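You operate a simulated robot arm through the tools that you are given. There is no shell and no other tool.

The job below is to be done with a simulated robot arm. You get a single attempt, and the scene is never put back.

JOB
Brush the old mortar off the white long brick, held in the clamp.
Fine: put brick and brush back; leave the clamp open and the other bricks as they are. Set down upright: scrubbing brush, what you pick out. What is to be rubbed or washed off counts as gone when no trace of it is left.

It is judged by the outcome, as a careful person would: the job done as asked, and still so three seconds after it is handed in. It fails if anything else is knocked over, pushed out of place, dropped, spilled or broken.

ROBOT AND FRAMES
A 7-joint arm with a fingered hand, fixed in place. Base frame: the origin is at the foot of the arm, x ahead of it, y to its left, z up; the work surface is at about z = 800. Units: mm, degrees, N and s.
Its first joint turns from -166.0 to 166.0 degrees. Payload 4.7 kg.
The TCP is the grasp point between the finger pads, 36 mm short of the fingertips. In the tool frame z runs along the fingers and y along their closing line. Largest opening 120 mm; the body of the gripper starts 42 mm behind the TCP. The gripper is a hand of 5 fingers: y runs from the thumb to the fingers, the wrist lies at [-18, -122, -210] in the tool frame, and closing takes about 1.5 s.
Orientation is told as [roll, pitch, yaw] about the base's x, y, z axes, in that order, counted from this pose: with the fingers straight down and the wrist toward the robot, the tool's x, y and z point along [0, 1, 0], [1, 0, 0] and [0, 0, -1] of the base frame.

CONTROLS
- The arm moves only by the tool step_arm. Its argument "plan" is text: rows parted by semicolons, each of 7 numbers parted by spaces: the shift along the tool's x, y, z in mm, then the turn, a rotation vector about the tool's x, y, z in degrees, then the gripper command, from -1 (shut) to 1 (fully open), values between in proportion. In form: dx dy dz wx wy wz claw; .... A call has 1 to 20 rows; each row shifts and turns the commanded pose from where the row before left it, along the tool's axes as they then stand. Each row takes 0.2 s and may step no farther than 50 mm and 8.6 degrees from the row before; otherwise, or with a gripper value out of range, the whole call is refused. A pose out of reach is approached as far as the arm can. The call stops where the force on the tool passes 40 N (or 10 N more than at its start, if that is more) or the arm is blocked; 0.2 s more then pass. Each finger travels about 45 mm/s and halts on what it meets, pressing with about 27 N; the grip force reading is that of the motor and also rises with nothing between the fingers. The clock runs only during rows and for 0.2 s after the last one: add rows that do not move to give the fingers time. The reply holds the time, the measured pose of the TCP, the force on the tool along the base axes, the opening and the grip force, in the units named above and with some noise, with the torque about the TCP (base axes, N m) and any sound that the robot's microphone picked up.
- Cameras (640 x 400 px; columns grow to the right, rows downward): "scene" is fixed at [399.4, -648.5, 1652.4]; the picture's right is [0.97, -0.23, 0.00], its down [-0.12, -0.52, -0.84] and it looks along [0.19, 0.82, -0.54] (base axes); focal length 315 px, centre (320, 200). "wrist" rides on the gripper at [73, -91, -143] in the tool frame; the picture's right is [-0.80, 0.28, -0.53], its down [-0.53, -0.73, 0.42] and it looks along [-0.27, 0.62, 0.74] (tool axes); focal length 234 px, centre (320, 200). There is no depth. A picture from a camera that has moved, and an enlarged one, comes with that camera's place and axes in the base frame and with its lens.
- snapshot(camera): a new picture of that camera. No time passes.
- grasp_type(shape): the hand has 5 fingers and takes this shape, open, in about a second: jaw (thumb against the fingers, like two jaws); tri (thumb and two fingers); tip (a fingertip pinch); poke (one finger out to press); point (the index stretched); flat (the hand flat); cup (the hand cupped); fist (a fist). The gripper value then closes the fingers along that shape, each until it touches; the sizes above hold for jaw. It gives what a move gives, with no picture.
- enlarge(camera, box): a new picture of the part [left, top, right, bottom] of that camera's present view, enlarged. No time passes.
- hand_in(): hands the job in; it is judged then, once.

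Places have to be worked out from the pictures, the camera data and where the tool is seen. Open the gripper and draw the arm clear of the work before you hand the job in, unless the task says otherwise.

The tools are called as name(argument=value, ...) on one line, values as JSON. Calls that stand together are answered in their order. step_arm: Moves the arm, as the interface text tells. Its arguments: {"type":"object","properties":{"plan":{"type":"string"}},"required":["plan"]} The other tools are called the same way: grasp_type (shape) gives the hand a shape; snapshot (camera) takes a picture; enlarge (camera, box) takes an enlarged picture of a part of a camera's view; hand_in () hands the job in.

At the start:

```text
time_s: 0.0
tool_pos: [426.3, 405.5, 1169.3]
tool_rot: [0.0, 0.1, 0.0]
wrist_force: [0.3, 0.0, -0.3]
moment: [-0.01, -0.01, 0.04]
opening: 119.2
grasp_force: 0.1
shape: jaw
```

scene: 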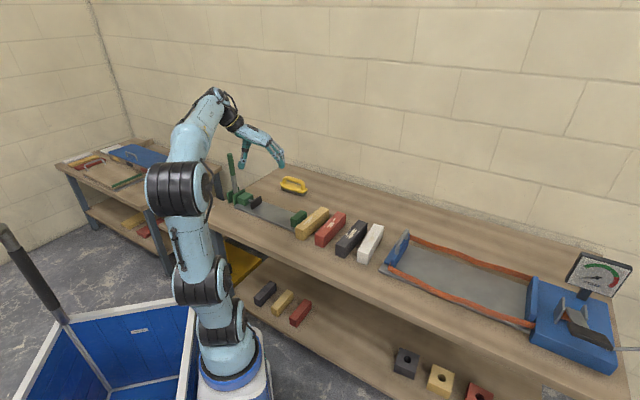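
wrist: 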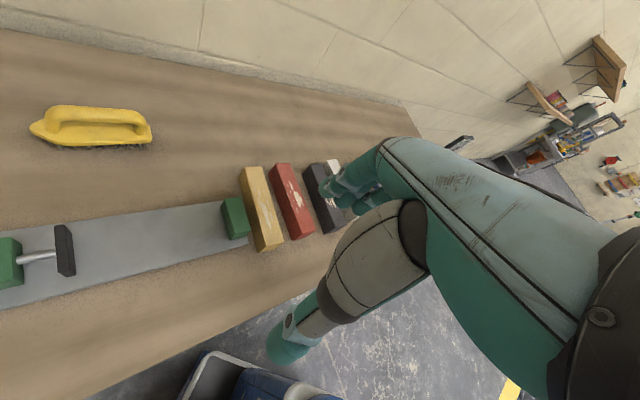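

I see the bench with a green clamp at left, a yellow brush, and four long bricks (yellow, red, black, white). I start with enlarged views to locate them.

enlarge(camera="scene", box=[210, 140, 330, 240])

enlarge(camera="scene", box=[290, 195, 400, 270])

enlarge(camera="wrist", box=[0, 80, 360, 305])

```text
4.00 times, centred on (270, 190) of scene
camera zoom: at [399.4, -648.5, 1652.4], right [0.97, -0.23, 0.0], down [-0.12, -0.52, -0.84], along [0.19, 0.82, -0.54], focal length 1259 px, centre (520, 240)
```

zoom: 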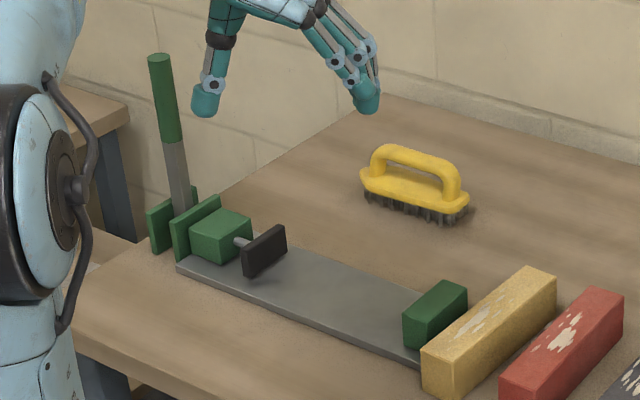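

```text
5.33 times, centred on (345, 232) of scene
camera zoom: at [399.4, -648.5, 1652.4], right [0.97, -0.23, 0.0], down [-0.12, -0.52, -0.84], along [0.19, 0.82, -0.54], focal length 1678 px, centre (187, 27)
```

zoom: 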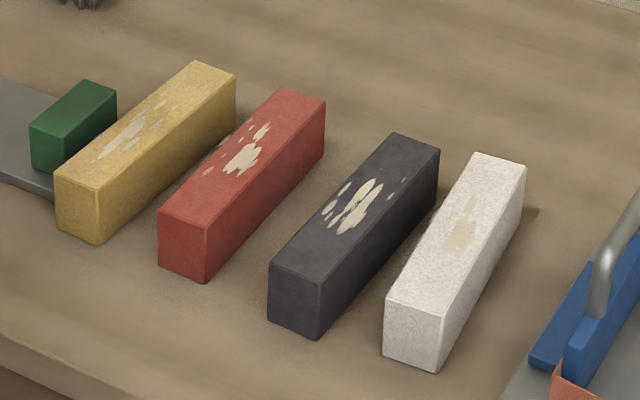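

```text
1.78 times, centred on (180, 192) of wrist
camera zoom: at [334.2, 478.1, 1313.3], right [0.28, -0.8, 0.53], down [-0.73, -0.53, -0.42], along [0.62, -0.27, -0.74], focal length 416 px, centre (569, 213)
```

zoom: 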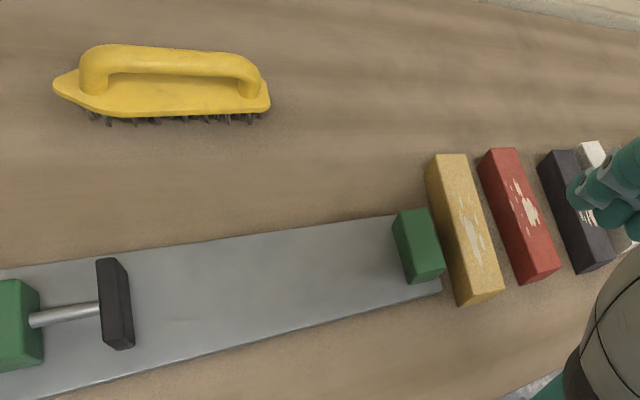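

Next I look at the blue device at right and the clamp more closely.

enlarge(camera="scene", box=[370, 215, 640, 385])

enlarge(camera="scene", box=[220, 145, 300, 215])

enlarge(camera="scene", box=[50, 130, 190, 220])

enlarge(camera="scene", box=[230, 260, 330, 340])

```text
2.35 times, centred on (505, 300) of scene
camera zoom: at [399.4, -648.5, 1652.4], right [0.97, -0.23, 0.0], down [-0.12, -0.52, -0.84], along [0.19, 0.82, -0.54], focal length 740 px, centre (-115, -35)
```

zoom: 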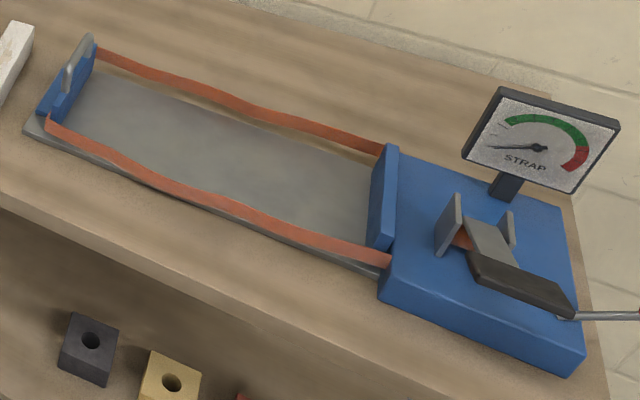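

```text
5.71 times, centred on (260, 180) of scene
camera zoom: at [399.4, -648.5, 1652.4], right [0.97, -0.23, 0.0], down [-0.12, -0.52, -0.84], along [0.19, 0.82, -0.54], focal length 1798 px, centre (663, 314)
```

zoom: 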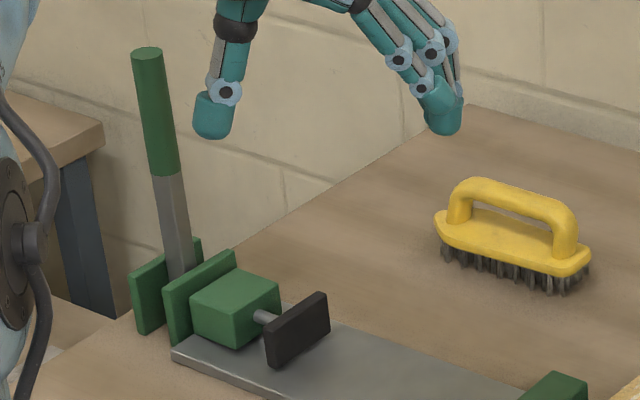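

```text
4.44 times, centred on (120, 175) of scene
camera zoom: at [399.4, -648.5, 1652.4], right [0.97, -0.23, 0.0], down [-0.12, -0.52, -0.84], along [0.19, 0.82, -0.54], focal length 1399 px, centre (1209, 311)
```

zoom: 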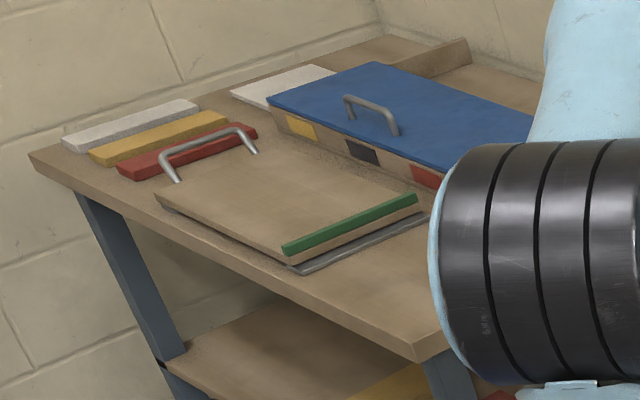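

```text
5.00 times, centred on (280, 300) of scene
camera zoom: at [399.4, -648.5, 1652.4], right [0.97, -0.23, 0.0], down [-0.12, -0.52, -0.84], along [0.19, 0.82, -0.54], focal length 1573 px, centre (520, -300)
```

zoom: 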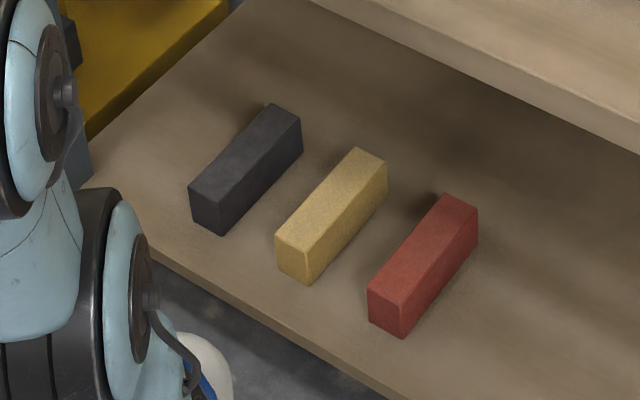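

Positions by my estimate: white brick top centre around (817, 252, 850), axis about 49°; clamp bed around (330–560, 460–690), axis about -45°; brush around (577, 755). I move the arm up and back and turn it so the wrist camera sees the clamp, lever and brush.

step_arm(plan="15 -34 0 0 0 0 1; 15 -33 0 0 0 0 1; 15 -33 0 0 0 0 1; 15 -33 0 0 0 0 1; 15 -33 0 0 0 0 1; 0 0 0 0 0 -7.5 1; 0 0 0 0 0 -7.5 1; 0 0 0 0 0 -7.5 1; 0 0 0 0 0 -7.5 1; 0 0 0 0 0 -7.5 1; 0 0 0 0 0 -7.5 1; 0 0 0 0 0 0 1")

snapshot(camera="wrist")

snapshot(camera="scene")

```text
time_s: 2.6
tool_pos: [258.6, 480.6, 1171.0]
tool_rot: [0.0, 0.0, 45.0]
wrist_force: [0.6, 0.4, -0.3]
moment: [-0.01, -0.05, -0.02]
opening: 119.7
grasp_force: 0.1
shape: jaw
```

```text
taken
camera wrist: at [143.2, 467.5, 1313.7], right [0.77, -0.37, 0.53], down [-0.14, -0.89, -0.42], along [0.63, 0.25, -0.74], focal length 234 px, centre (320, 200)
```

wrist: 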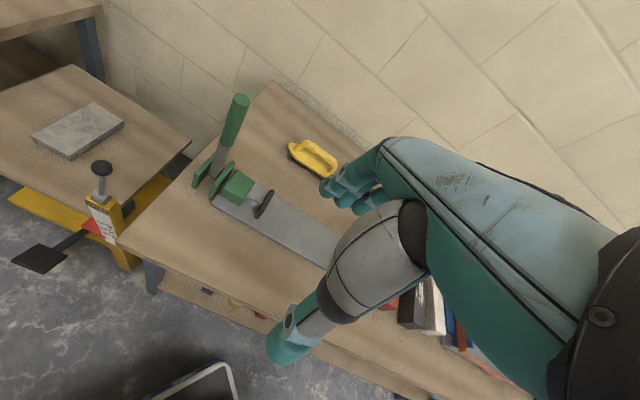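

```text
taken
```

scene: 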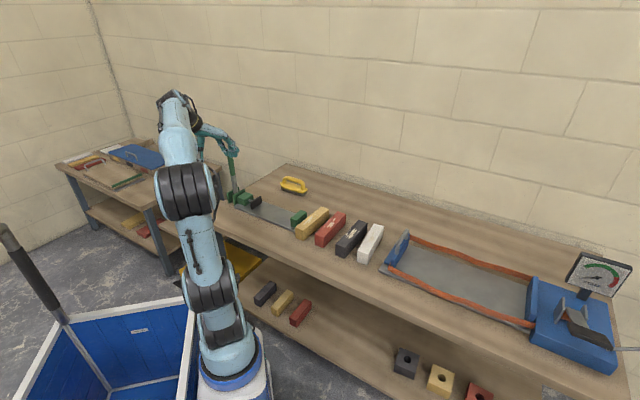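

enlarge(camera="wrist", box=[180, 80, 340, 180])

enlarge(camera="wrist", box=[190, 140, 350, 280])

```text
4.00 times, centred on (260, 130) of wrist
camera zoom: at [143.2, 467.5, 1313.7], right [0.77, -0.37, 0.53], down [-0.14, -0.89, -0.42], along [0.63, 0.25, -0.74], focal length 937 px, centre (560, 480)
```

zoom: 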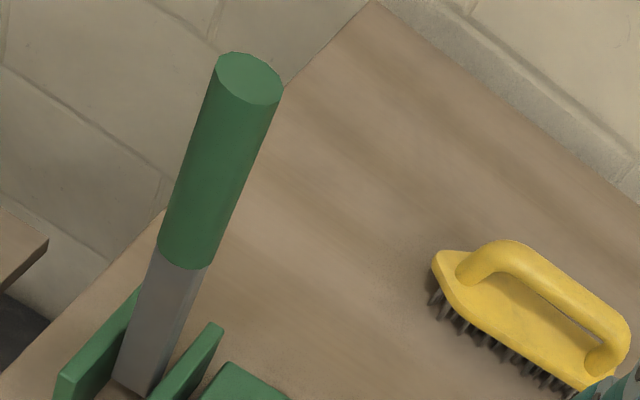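

```text
2.86 times, centred on (270, 210) of wrist
camera zoom: at [143.2, 467.5, 1313.7], right [0.77, -0.37, 0.53], down [-0.14, -0.89, -0.42], along [0.63, 0.25, -0.74], focal length 669 px, centre (463, 171)
```

zoom: 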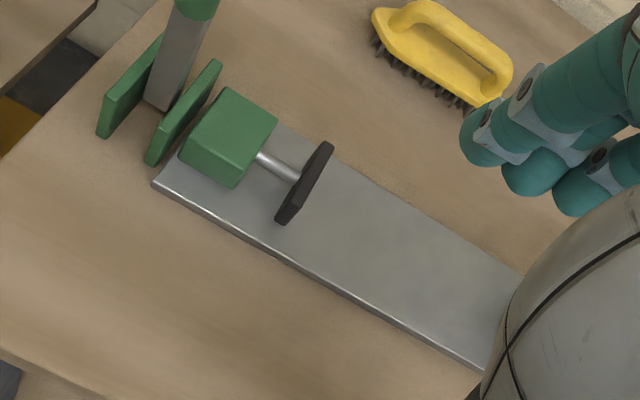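

The lever is vertical at about (298, 732), standing between two plates whose normals run along the bed, so it swings across the bench depth. I lower the camera for a closer look at the clamp mechanism.

step_arm(plan="0 -10 45 0 0 0 1; 0 -10 45 0 0 0 1; 0 -10 45 0 0 0 1; 0 -10 30 0 0 0 1; 0 0 0 0 0 0 1")

enlarge(camera="wrist", box=[140, 40, 380, 240])

snapshot(camera="wrist")

```text
time_s: 3.8
tool_pos: [231.7, 451.4, 1006.1]
tool_rot: [0.1, 0.0, 45.1]
wrist_force: [-0.2, -0.1, 0.4]
moment: [0.0, -0.02, 0.01]
opening: 119.7
grasp_force: 0.0
shape: jaw
```

```text
2.00 times, centred on (260, 140) of wrist
camera zoom: at [115.8, 439.4, 1149.0], right [0.77, -0.37, 0.53], down [-0.14, -0.89, -0.42], along [0.63, 0.25, -0.74], focal length 468 px, centre (440, 320)
```

zoom: 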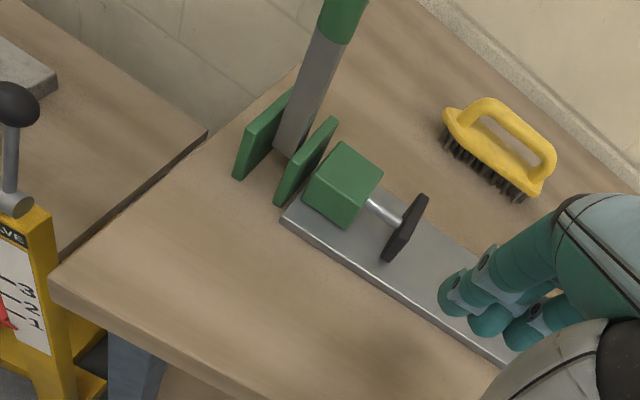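

```text
taken
camera wrist: at [115.8, 439.4, 1149.0], right [0.77, -0.37, 0.53], down [-0.14, -0.89, -0.42], along [0.63, 0.25, -0.74], focal length 234 px, centre (320, 200)
```

wrist: 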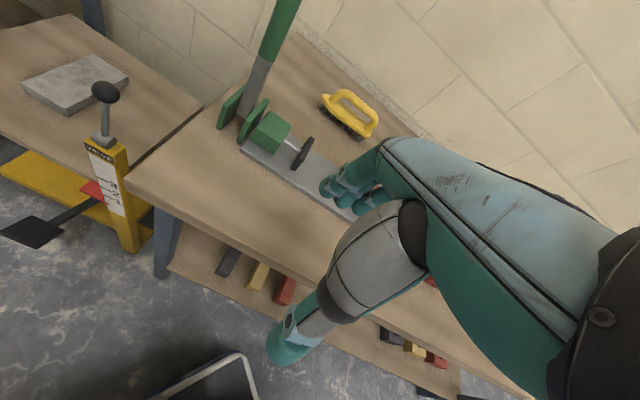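

The hinge of the lever runs along the bed axis. I now travel to the brick area and turn the hand to about -41° yaw, to view the white brick and the fixed jaw before grasping.

step_arm(plan="-33 25 -6 0 0 0 1; -33 25 -6 0 0 0 1; -33 25 -6 0 0 0 1; -33 25 -6 0 0 0 1; -33 25 -6 0 0 0 1; -33 25 -6 0 0 0 1; -33 25 -6 0 0 0 1; -33 25 -6 0 0 0 1; -33 25 -6 0 0 0 1; 0 0 0 0 0 7.8 1; 0 0 0 0 0 7.8 1; 0 0 0 0 0 7.8 1; 0 0 0 0 0 7.8 1; 0 0 0 0 0 7.8 1; 0 0 0 0 0 7.8 1; 0 0 0 0 0 0 1")

snapshot(camera="wrist")

```text
time_s: 7.2
tool_pos: [601.0, 398.9, 1057.8]
tool_rot: [0.1, 0.0, -1.9]
wrist_force: [0.0, -0.6, 0.0]
moment: [-0.03, 0.0, 0.02]
opening: 119.7
grasp_force: 0.0
shape: jaw
```

```text
taken
camera wrist: at [511.4, 476.9, 1202.0], right [0.25, -0.81, 0.53], down [-0.75, -0.51, -0.42], along [0.61, -0.29, -0.74], focal length 234 px, centre (320, 200)
```

wrist: 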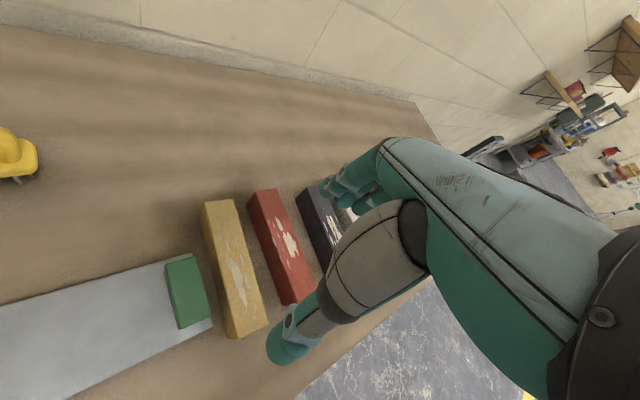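

The fixed jaw and neighbouring bricks are well in view; I enlarge for measurement.

enlarge(camera="wrist", box=[100, 180, 340, 360])

enlarge(camera="scene", box=[220, 170, 400, 270])

```text
2.22 times, centred on (220, 270) of wrist
camera zoom: at [511.4, 476.9, 1202.0], right [0.25, -0.81, 0.53], down [-0.75, -0.51, -0.42], along [0.61, -0.29, -0.74], focal length 520 px, centre (542, 44)
```

zoom: 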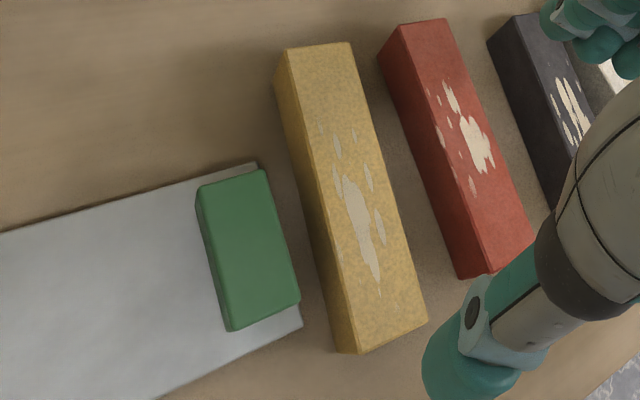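

```text
3.56 times, centred on (310, 220) of scene
camera zoom: at [399.4, -648.5, 1652.4], right [0.97, -0.23, 0.0], down [-0.12, -0.52, -0.84], along [0.19, 0.82, -0.54], focal length 1119 px, centre (356, 129)
```

zoom: 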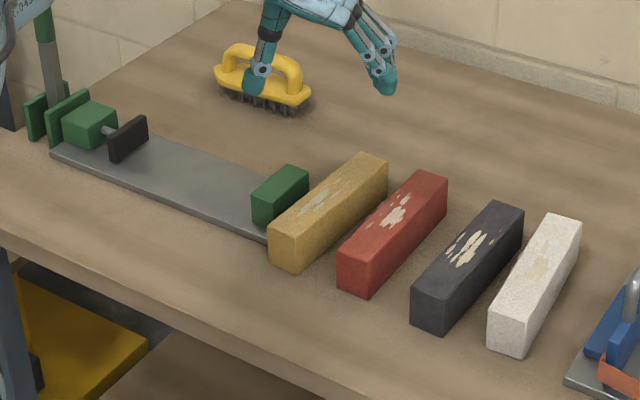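

Fixed-jaw face centre comes out near (554, 482), moving-jaw face near (389, 650), top at about z=846, so the gap is about 230 and the brick fits lengthwise. Now I finish the turn and move so the wrist camera sees the white brick from above.

step_arm(plan="0 0 0 0 0 7.82 1; 0 0 0 0 0 7.82 1; 0 0 0 0 0 7.82 1; 0 0 0 0 0 7.82 1; 0 0 0 0 0 7.82 1; -17 37 7 0 0 0 1; -17 37 7 0 0 0 1; -17 37 7 0 0 0 1; -17 37 7 0 0 0 1; -17 37 7 0 0 0 1; -17 37 7 0 0 0 1; -17 37 9 0 0 0 1; 0 0 0 0 0 0 1")

snapshot(camera="wrist")

enlarge(camera="wrist", box=[40, 100, 320, 310])

```text
time_s: 10.0
tool_pos: [718.0, 139.4, 1007.0]
tool_rot: [0.0, 0.0, -40.9]
wrist_force: [0.2, -0.3, -0.2]
moment: [0.02, 0.01, 0.03]
opening: 119.9
grasp_force: 0.0
shape: jaw
```

```text
taken
camera wrist: at [696.7, 255.3, 1150.0], right [-0.31, -0.79, 0.53], down [-0.9, 0.08, -0.42], along [0.3, -0.61, -0.74], focal length 234 px, centre (320, 200)
```

wrist: 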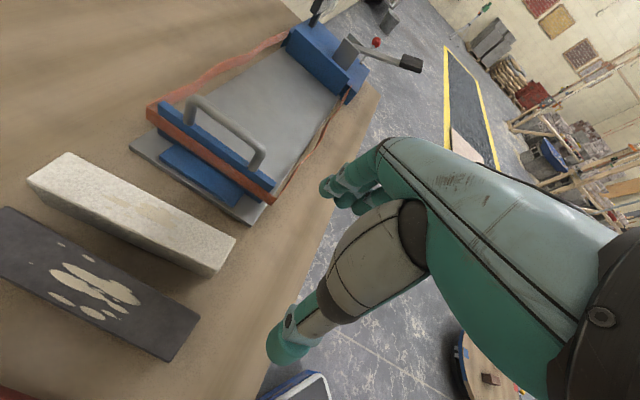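

```text
1.90 times, centred on (180, 205) of wrist
camera zoom: at [696.7, 255.3, 1150.0], right [-0.31, -0.79, 0.53], down [-0.9, 0.08, -0.42], along [0.3, -0.61, -0.74], focal length 446 px, centre (587, 190)
```

zoom: 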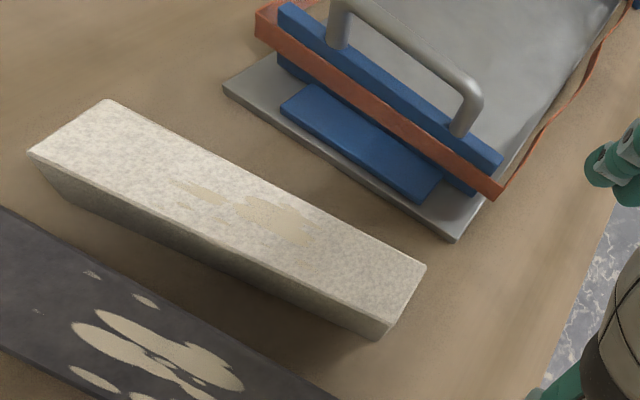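

The two views agree: white brick top centre at about (818, 250.5, 850), axis ≈ 50°, about 193 x 42 x 50. I align yaw to -40°, narrow the opening to ~76 and move over it.

step_arm(plan="0 0 0 0 0 -0.9 0.27; 37.4 1.2 0 0 0 0 0.27; 37.4 1.2 0 0 0 0 0.27; 37.4 1.2 0 0 0 0 0.27; 37.4 1.3 0 0 0 0 0.27; 0 0 35 0 0 0 0.27; 0 0 35 0 0 0 0.27; 0 0 27 0 0 0 0.27; 0 0 0 0 0 0 0.27; 0 0 0 0 0 0 0.27")

snapshot(camera="wrist")

enlarge(camera="scene", box=[320, 180, 440, 280])

```text
time_s: 12.2
tool_pos: [817.8, 251.8, 911.3]
tool_rot: [0.0, 0.0, -40.0]
wrist_force: [1.1, 0.1, 0.1]
moment: [0.0, 0.04, 0.02]
opening: 76.9
grasp_force: 0.0
shape: jaw
```

```text
taken
camera wrist: at [795.4, 366.9, 1053.9], right [-0.3, -0.8, 0.53], down [-0.9, 0.06, -0.42], along [0.3, -0.6, -0.74], focal length 234 px, centre (320, 200)
```

wrist: 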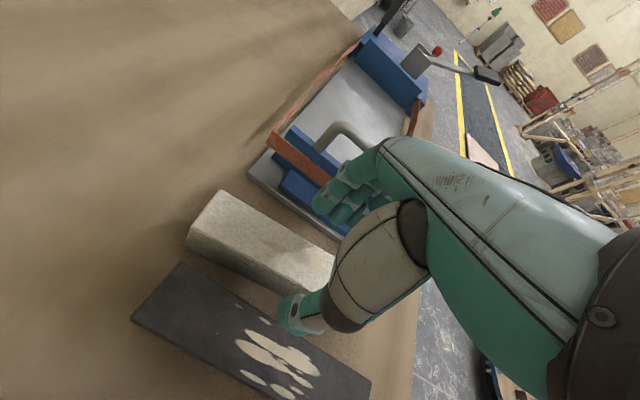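

```text
4.00 times, centred on (380, 230) of scene
camera zoom: at [399.4, -648.5, 1652.4], right [0.97, -0.23, 0.0], down [-0.12, -0.52, -0.84], along [0.19, 0.82, -0.54], focal length 1259 px, centre (80, 80)
```

zoom: 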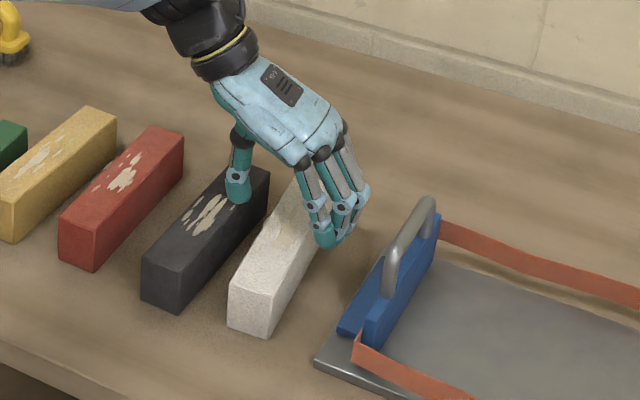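

The thumb would pass close to the black brick at this opening (its face is about 57 mm from the grasp axis), so I narrow to 60 mm and then descend to z≈843.

step_arm(plan="0 0 0 0 0 0 0.0; 0 0 0 0 0 0 0.0; 0 0 20 0 0 0 0.0; 0 0 20 0 0 0 0.0; 0 0 15 0 0 0 0.0; 0 0 13 0 0 0 0.0; 0 0 0 0 0 0 0.0")

enlarge(camera="scene", box=[320, 180, 440, 280])

snapshot(camera="wrist")

```text
time_s: 13.8
tool_pos: [817.2, 250.5, 842.9]
tool_rot: [0.0, 0.0, -40.0]
wrist_force: [2.5, -1.7, 1.6]
moment: [0.09, 0.08, 0.02]
opening: 58.0
grasp_force: 0.2
shape: jaw
```

```text
4.00 times, centred on (380, 230) of scene
camera zoom: at [399.4, -648.5, 1652.4], right [0.97, -0.23, 0.0], down [-0.12, -0.52, -0.84], along [0.19, 0.82, -0.54], focal length 1259 px, centre (80, 80)
```

zoom: 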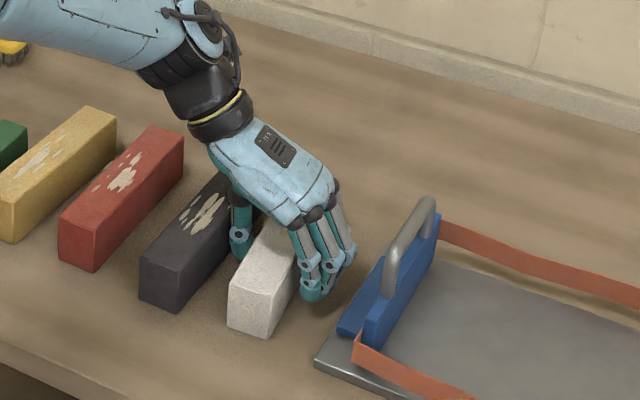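

```text
taken
camera wrist: at [795.1, 366.4, 985.5], right [-0.3, -0.8, 0.53], down [-0.9, 0.06, -0.42], along [0.3, -0.6, -0.74], focal length 234 px, centre (320, 200)
```

wrist: 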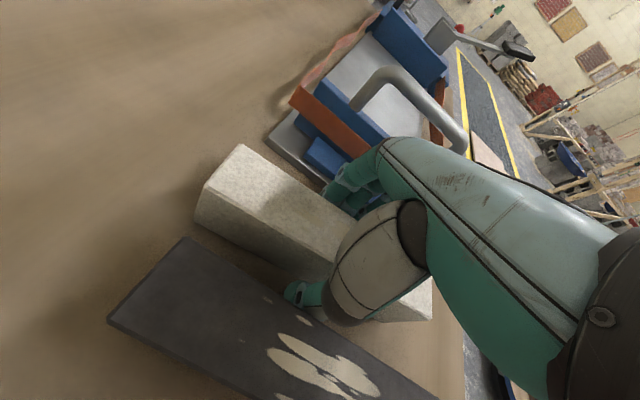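

A small sideways force of about 3 N shows; I compare with the first picture whether the black brick has moved.

enlarge(camera="scene", box=[290, 195, 400, 270])

```text
5.33 times, centred on (345, 232) of scene
camera zoom: at [399.4, -648.5, 1652.4], right [0.97, -0.23, 0.0], down [-0.12, -0.52, -0.84], along [0.19, 0.82, -0.54], focal length 1678 px, centre (187, 27)
```

zoom: 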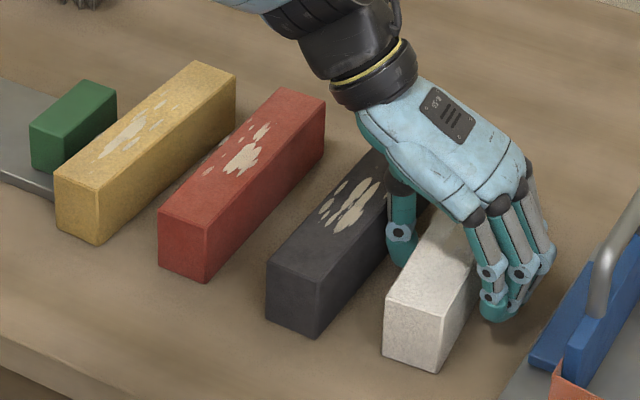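

Any shift of the black brick is within about 1–2 px (≈1–2 mm). I now close on the white brick, which takes the thumb away from the black one.

step_arm(plan="0 0 0 0 0 0 -0.3; 0 0 0 0 0 0 -0.6; 0 0 0 0 0 0 -1; 0 0 0 0 0 0 -1; 0 0 0 0 0 0 -1; 0 0 0 0 0 0 -1")

enlarge(camera="scene", box=[290, 195, 400, 270])

```text
time_s: 15.2
tool_pos: [818.1, 251.9, 842.1]
tool_rot: [0.0, 0.0, -40.0]
wrist_force: [-0.6, 1.9, 0.7]
moment: [0.1, 0.02, 0.16]
opening: 38.2
grasp_force: 27.4
shape: jaw
```

```text
5.33 times, centred on (345, 232) of scene
camera zoom: at [399.4, -648.5, 1652.4], right [0.97, -0.23, 0.0], down [-0.12, -0.52, -0.84], along [0.19, 0.82, -0.54], focal length 1678 px, centre (187, 27)
```

zoom: 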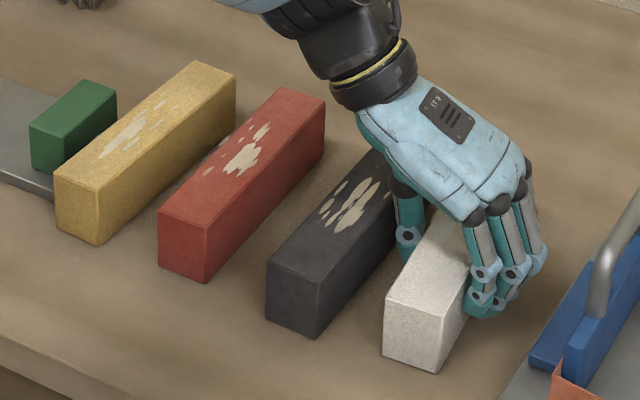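

The brick is gripped (38 mm, 27 N) with the white brick unmoved. I lift it slowly and check.

step_arm(plan="0 0 -5 0 0 0 -1; 0 0 -10 0 0 0 -1; 0 0 -20 0 0 0 -1; 0 0 -30 0 0 0 -1; 0 0 -30 0 0 0 -1; 0 0 -30 0 0 0 -1; 0 0 -25 0 0 0 -1; 0 0 0 0 0 0 -1")

enlarge(camera="scene", box=[290, 135, 450, 270])

```text
time_s: 17.0
tool_pos: [817.0, 250.9, 992.9]
tool_rot: [0.0, 0.1, -40.0]
wrist_force: [0.0, 0.0, -8.4]
moment: [0.0, 0.02, 0.01]
opening: 38.6
grasp_force: 26.6
shape: jaw
```

```text
2.96 times, centred on (370, 202) of scene
camera zoom: at [399.4, -648.5, 1652.4], right [0.97, -0.23, 0.0], down [-0.12, -0.52, -0.84], along [0.19, 0.82, -0.54], focal length 932 px, centre (172, 193)
```

zoom: 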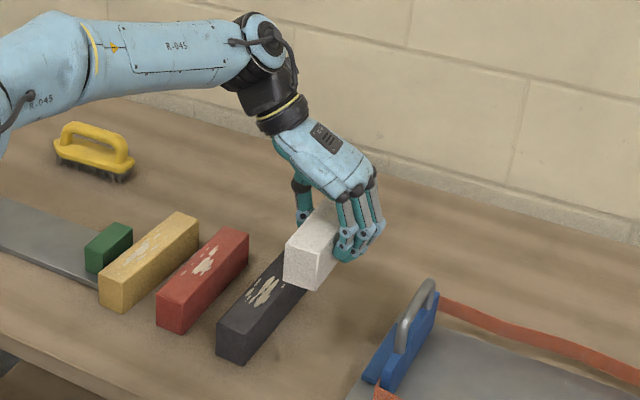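

Brick weighs about 8.4 N and hangs level. I carry it high across the bench and rotate by +84.6° so its long axis lines up with the clamp bed.

step_arm(plan="2.2 -34.9 -1 0 0 0 -1; 2.2 -34.9 -1 0 0 0 -1; 2.2 -34.9 -1 0 0 0 -1; 2.2 -34.9 -1 0 0 0 -1; 2.2 -34.9 -1 0 0 0 -1; 2.2 -34.9 -1 0 0 0 -1; 2.2 -34.9 -1 0 0 0 -1; 0 0 0 0 0 -7.69 -1; 0 0 0 0 0 -7.69 -1; 0 0 0 0 0 -7.69 -1; 0 0 0 0 0 -7.69 -1; 0 0 0 0 0 -7.69 -1; 0 0 0 0 0 -7.69 -1; 0 0 0 0 0 -7.69 -1; 0 0 0 0 0 -7.69 -1; 0 0 0 0 0 -7.69 -1; 0 0 0 0 0 -7.69 -1; 0 0 0 0 0 -7.7 -1; 0 0 0 0 0 0 -1")

snapshot(camera="wrist")

snapshot(camera="scene")

```text
time_s: 21.0
tool_pos: [641.6, 420.5, 1000.5]
tool_rot: [0.1, 0.1, 44.7]
wrist_force: [0.6, -0.2, -7.8]
moment: [0.01, 0.01, 0.01]
opening: 38.1
grasp_force: 26.5
shape: jaw
```

```text
taken
camera wrist: at [525.1, 409.4, 1143.5], right [0.76, -0.38, 0.52], down [-0.15, -0.89, -0.42], along [0.63, 0.25, -0.74], focal length 234 px, centre (320, 200)
```

wrist: 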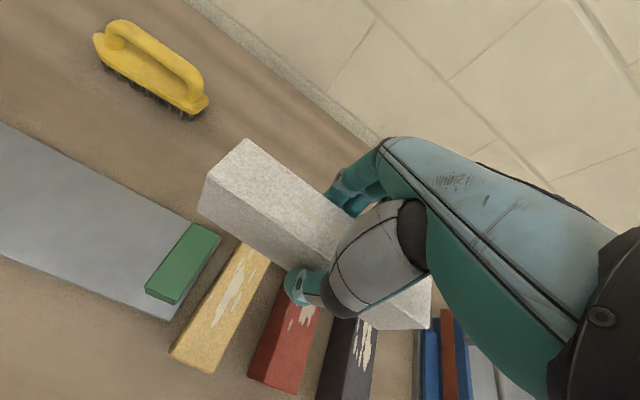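

```text
taken
```

scene: 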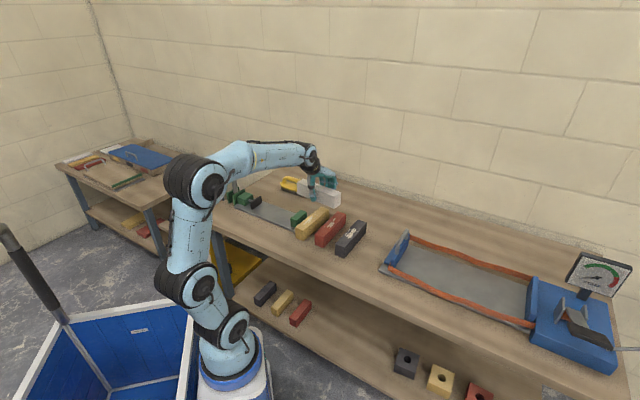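

The brick axis now matches the bed direction. From here I enlarge to measure brush, plate and fixed jaw again.

enlarge(camera="wrist", box=[0, 0, 240, 150])

enlarge(camera="wrist", box=[0, 190, 240, 340])

```text
2.67 times, centred on (120, 75) of wrist
camera zoom: at [525.1, 409.4, 1143.5], right [0.76, -0.38, 0.52], down [-0.15, -0.89, -0.42], along [0.63, 0.25, -0.74], focal length 624 px, centre (853, 533)
```

zoom: 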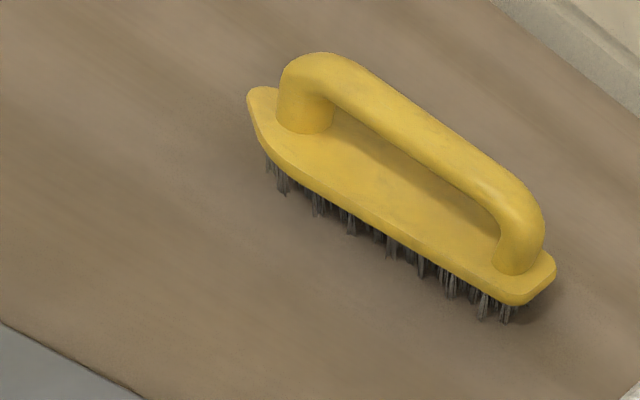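

```text
2.67 times, centred on (120, 265) of wrist
camera zoom: at [525.1, 409.4, 1143.5], right [0.76, -0.38, 0.52], down [-0.15, -0.89, -0.42], along [0.63, 0.25, -0.74], focal length 624 px, centre (853, 27)
```

zoom: 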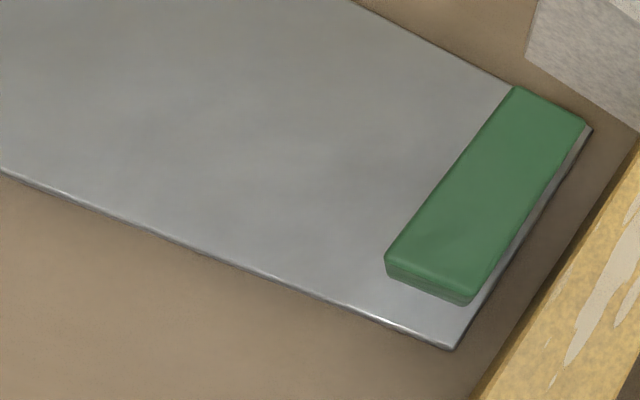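

Refined: fixed-jaw face centre (554, 481); brush centred about (585, 765) with axis ≈ -46.8°, handle bar at z ≈ 873. I bring the brick over the bed, centre aimed at (479.4, 555.6), and lower part way.

step_arm(plan="42 -4.1 0 0 0 0 -1; 42 -4.1 0 0 0 0 -1; 42 -4.1 0 0 0 0 -1; 42 -4.1 0 0 0 0 -1; 42 -4 0 0 0 0 -1; 0 0 30 0 0 0 -1; 0 0 30 0 0 0 -1; 0 0 30 0 0 0 -1; 0 0 0 0 0 0 -1")

snapshot(camera="wrist")

enlarge(camera="scene", box=[220, 150, 340, 250])

```text
time_s: 23.0
tool_pos: [479.9, 557.2, 910.2]
tool_rot: [0.0, 0.0, 44.6]
wrist_force: [0.6, -0.7, -9.4]
moment: [-0.02, -0.03, 0.02]
opening: 38.3
grasp_force: 27.2
shape: jaw
```

```text
taken
camera wrist: at [364.9, 545.8, 1053.7], right [0.76, -0.38, 0.53], down [-0.15, -0.89, -0.42], along [0.63, 0.25, -0.74], focal length 234 px, centre (320, 200)
```

wrist: 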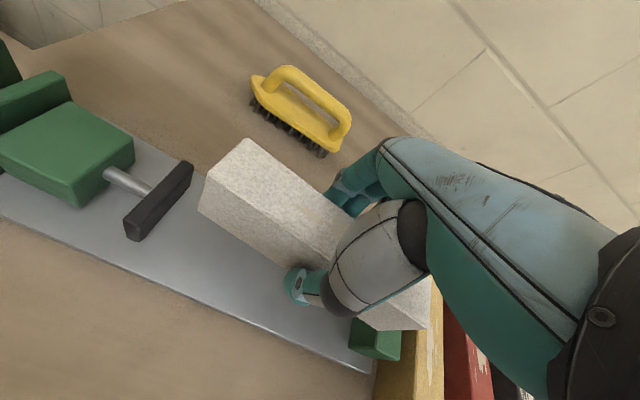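

```text
4.00 times, centred on (280, 200) of scene
camera zoom: at [399.4, -648.5, 1652.4], right [0.97, -0.23, 0.0], down [-0.12, -0.52, -0.84], along [0.19, 0.82, -0.54], focal length 1259 px, centre (480, 200)
```

zoom: 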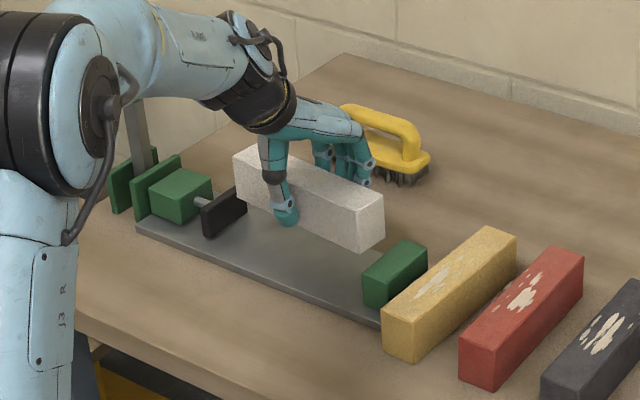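

Measured jaw gap is about 229, brick about 193, and the brick end should be about 10 mm short of the fixed jaw. I lower to just above the plate and look again.

step_arm(plan="0 0 20 0 0 0 -1; 0 0 18 0 0 0 -1; 0 0 8 0 0 0 -1; 0 0 4 0 0 0 -1; 0 0 0 0 0 0 -1")

snapshot(camera="wrist")

enlarge(camera="scene", box=[220, 150, 340, 250])

```text
time_s: 24.2
tool_pos: [479.5, 556.4, 859.1]
tool_rot: [0.1, 0.0, 44.6]
wrist_force: [-0.9, -0.1, -8.7]
moment: [0.0, 0.01, 0.01]
opening: 38.2
grasp_force: 27.1
shape: jaw
```

```text
taken
camera wrist: at [363.2, 544.9, 1003.0], right [0.76, -0.38, 0.53], down [-0.15, -0.89, -0.42], along [0.63, 0.25, -0.74], focal length 234 px, centre (320, 200)
```

wrist: 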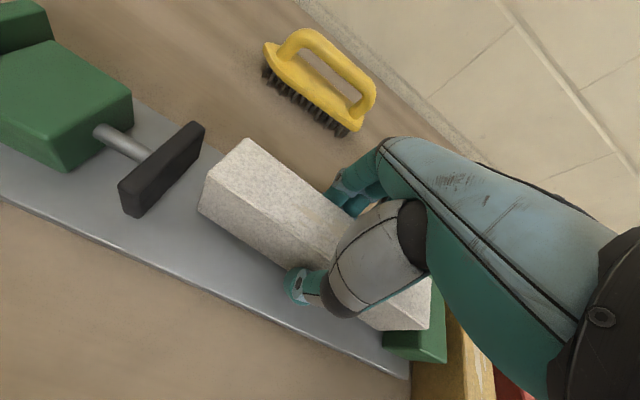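

```text
4.00 times, centred on (280, 200) of scene
camera zoom: at [399.4, -648.5, 1652.4], right [0.97, -0.23, 0.0], down [-0.12, -0.52, -0.84], along [0.19, 0.82, -0.54], focal length 1259 px, centre (480, 200)
```

zoom: 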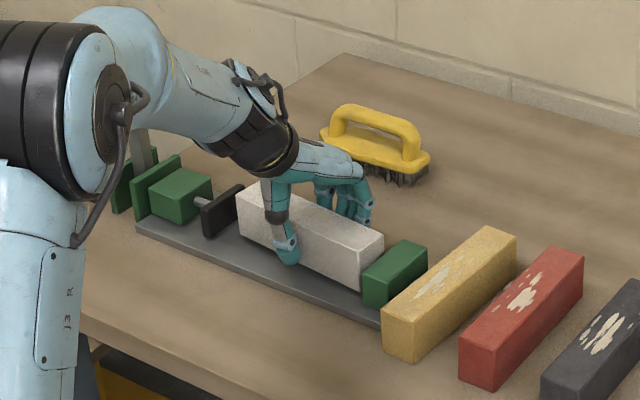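

The brick sits between the jaws, but its angle relative to the plate edge needs a check, so I enlarge both views.

enlarge(camera="scene", box=[260, 180, 330, 230])

enlarge(camera="wrist", box=[90, 110, 330, 260])

enlarge(camera="wrist", box=[330, 250, 490, 390])

```text
8.00 times, centred on (295, 205) of scene
camera zoom: at [399.4, -648.5, 1652.4], right [0.97, -0.23, 0.0], down [-0.12, -0.52, -0.84], along [0.19, 0.82, -0.54], focal length 2517 px, centre (520, 160)
```

zoom: 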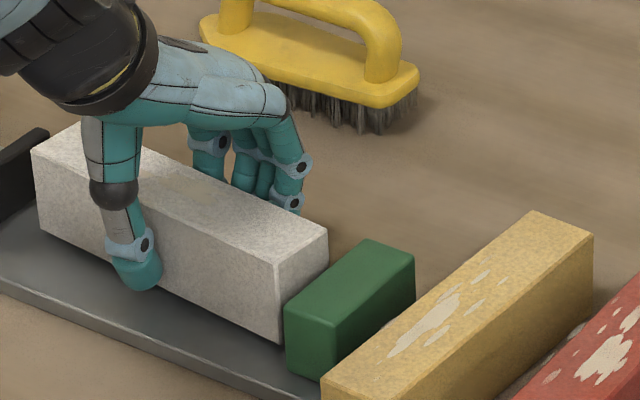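

```text
2.67 times, centred on (210, 185) of wrist
camera zoom: at [363.2, 544.9, 1003.0], right [0.76, -0.38, 0.53], down [-0.15, -0.89, -0.42], along [0.63, 0.25, -0.74], focal length 624 px, centre (613, 240)
```

zoom: 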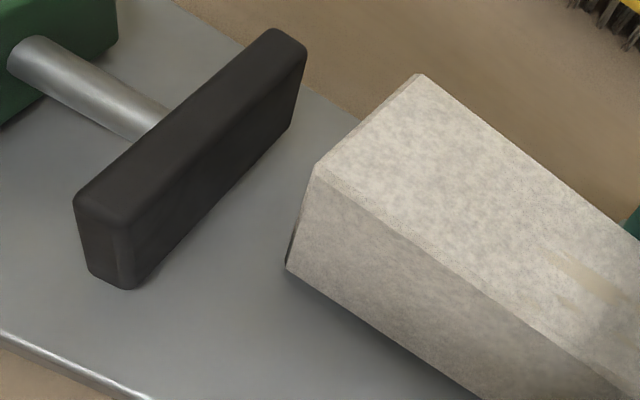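

```text
2.86 times, centred on (410, 320) of wrist
camera zoom: at [363.2, 544.9, 1003.0], right [0.76, -0.38, 0.53], down [-0.15, -0.89, -0.42], along [0.63, 0.25, -0.74], focal length 669 px, centre (63, -143)
```

zoom: 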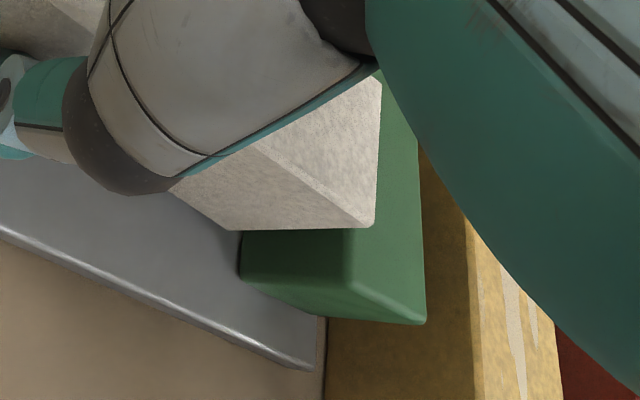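

Measurements show the brick axis at about -50°, while the bed is at -45°: it turned roughly 5° in the hand. I correct the yaw by +5.4° and lower in small steps until it is carried by the plate.

step_arm(plan="0 0 0 0 0 -2.7 -1; 0 0 0 0 0 -2.7 -1; 0 0 0 0 0 0 -1; 0 0 3 0 0 0 -1; 0 0 2 0 0 0 -1; 0 0 0 0 0 0 -1")

enlarge(camera="wrist", box=[90, 110, 330, 260])

enlarge(camera="scene", box=[260, 180, 330, 230])

```text
time_s: 25.6
tool_pos: [478.2, 556.1, 855.6]
tool_rot: [0.0, 0.0, 50.0]
wrist_force: [-0.1, 0.1, -6.4]
moment: [0.01, 0.04, -0.01]
opening: 38.2
grasp_force: 26.8
shape: jaw
```

```text
2.67 times, centred on (210, 185) of wrist
camera zoom: at [364.9, 533.9, 998.2], right [0.8, -0.3, 0.53], down [-0.06, -0.9, -0.42], along [0.6, 0.3, -0.74], focal length 624 px, centre (613, 240)
```

zoom: 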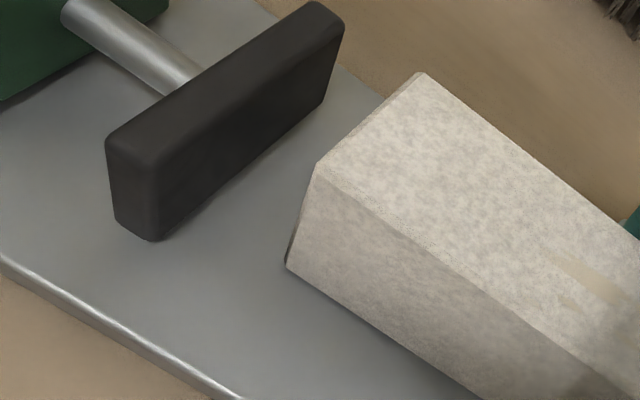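

```text
8.00 times, centred on (295, 205) of scene
camera zoom: at [399.4, -648.5, 1652.4], right [0.97, -0.23, 0.0], down [-0.12, -0.52, -0.84], along [0.19, 0.82, -0.54], focal length 2517 px, centre (520, 160)
```

zoom: 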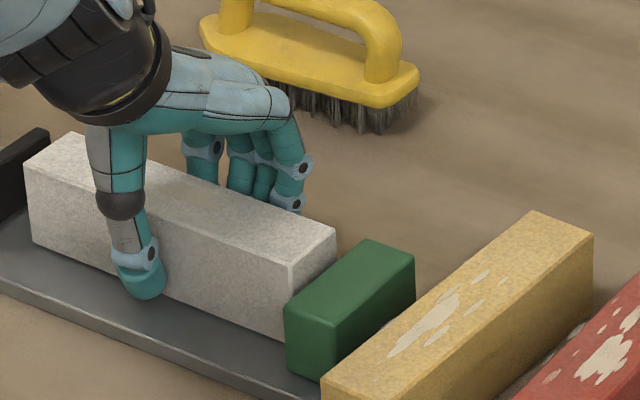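

Brick and bed are now parallel. I keep lowering in 2 mm steps watching the vertical force.

step_arm(plan="0 0 2 0 0 0 -1; 0 0 0 0 0 0 -1")

step_arm(plan="0 0 2 0 0 0 -1; 0 0 0 0 0 0 -1")

```text
time_s: 26.2
tool_pos: [479.7, 556.1, 854.7]
tool_rot: [0.1, -0.1, 50.0]
wrist_force: [0.9, -2.1, 4.9]
moment: [-0.13, 0.02, -0.02]
opening: 38.2
grasp_force: 27.3
shape: jaw
```

```text
time_s: 26.8
tool_pos: [478.5, 556.9, 853.3]
tool_rot: [0.2, -0.2, 50.0]
wrist_force: [0.0, -2.8, 19.9]
moment: [-0.15, -0.03, 0.03]
opening: 39.1
grasp_force: 26.9
shape: jaw
```

Contact at TCP z≈854: the brick stands on the plate. I ease up 1 mm, open to ~70 mm and rise.

step_arm(plan="0 0 -1.5 0 0 0 -1; 0 0 0 0 0 0 -0.2; 0 0 0 0 0 0 0.15; 0 0 0 0 0 0 0.15; 0 0 0 0 0 0 0.15; 0 0 -20 0 0 0 0.15; 0 0 -30 0 0 0 0.15; 0 0 -40 0 0 0 0.15; 0 0 -40 0 0 0 0.15; 0 0 0 0 0 0 0.15")

snapshot(camera="wrist")

enlarge(camera="scene", box=[220, 150, 340, 250])

```text
time_s: 29.0
tool_pos: [479.3, 552.6, 983.5]
tool_rot: [-0.1, -0.1, 49.9]
wrist_force: [-0.6, -0.5, 0.5]
moment: [-0.01, 0.0, -0.01]
opening: 68.6
grasp_force: 0.1
shape: jaw
```

```text
taken
camera wrist: at [365.2, 531.0, 1126.0], right [0.8, -0.3, 0.53], down [-0.06, -0.9, -0.42], along [0.6, 0.3, -0.74], focal length 234 px, centre (320, 200)
```

wrist: 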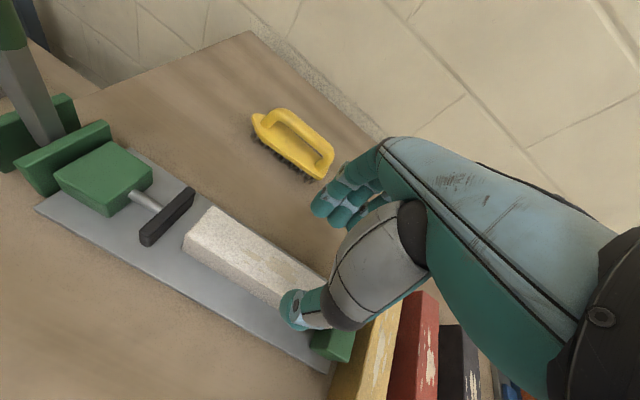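

```text
4.00 times, centred on (280, 200) of scene
camera zoom: at [399.4, -648.5, 1652.4], right [0.97, -0.23, 0.0], down [-0.12, -0.52, -0.84], along [0.19, 0.82, -0.54], focal length 1259 px, centre (480, 200)
```

zoom: 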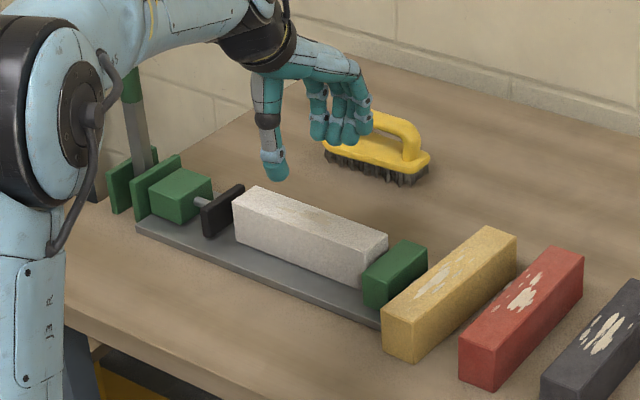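

The brick sits in the clamp, parallel to the bed. Now the lever: I rise above its top (≈1050), move over it at yaw 45° with the hand open as a fork, and look before descending.

step_arm(plan="0 0 -45 0 0 2.5 0.3; 0 0 -45 0 0 2.4 0.3; 0 0 -40 0 0 0 0.3; 42.5 0 0 0 0 0 0.3; 42.5 0 0 0 0 0 0.3; 42.5 0 0 0 0 0 0.3; 42.5 0 0 0 0 0 0.3; 0 0 0 0 0 0 0.3")

snapshot(camera="wrist")

snapshot(camera="scene")

```text
time_s: 30.8
tool_pos: [358.3, 675.7, 1112.4]
tool_rot: [0.0, 0.0, 45.1]
wrist_force: [0.3, -0.4, 0.5]
moment: [-0.04, 0.02, -0.02]
opening: 77.7
grasp_force: 0.1
shape: jaw
```

```text
taken
camera wrist: at [242.7, 663.7, 1256.4], right [0.77, -0.37, 0.53], down [-0.14, -0.89, -0.42], along [0.63, 0.25, -0.74], focal length 234 px, centre (320, 200)
```

wrist: 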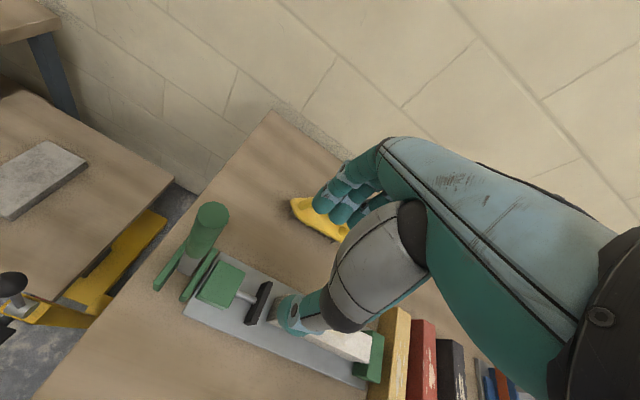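

```text
taken
```

scene: 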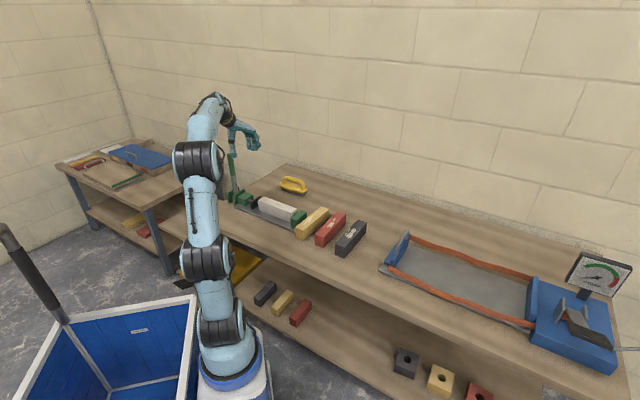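

I enlarge the lever and jaw from above.

enlarge(camera="wrist", box=[140, 190, 300, 340])

enlarge(camera="scene", box=[210, 110, 310, 230])

```text
2.67 times, centred on (220, 265) of wrist
camera zoom: at [242.7, 663.7, 1256.4], right [0.77, -0.37, 0.53], down [-0.14, -0.89, -0.42], along [0.63, 0.25, -0.74], focal length 624 px, centre (587, 27)
```

zoom: 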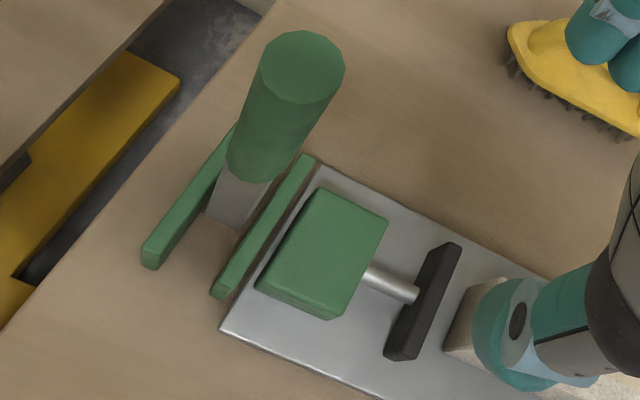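

```text
3.33 times, centred on (260, 170) of scene
camera zoom: at [399.4, -648.5, 1652.4], right [0.97, -0.23, 0.0], down [-0.12, -0.52, -0.84], along [0.19, 0.82, -0.54], focal length 1049 px, centre (520, 300)
```

zoom: 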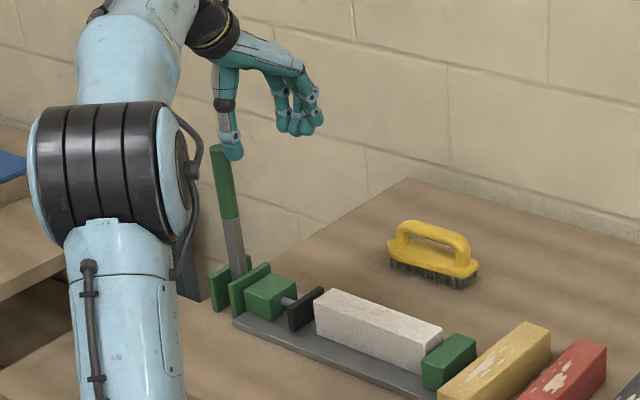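

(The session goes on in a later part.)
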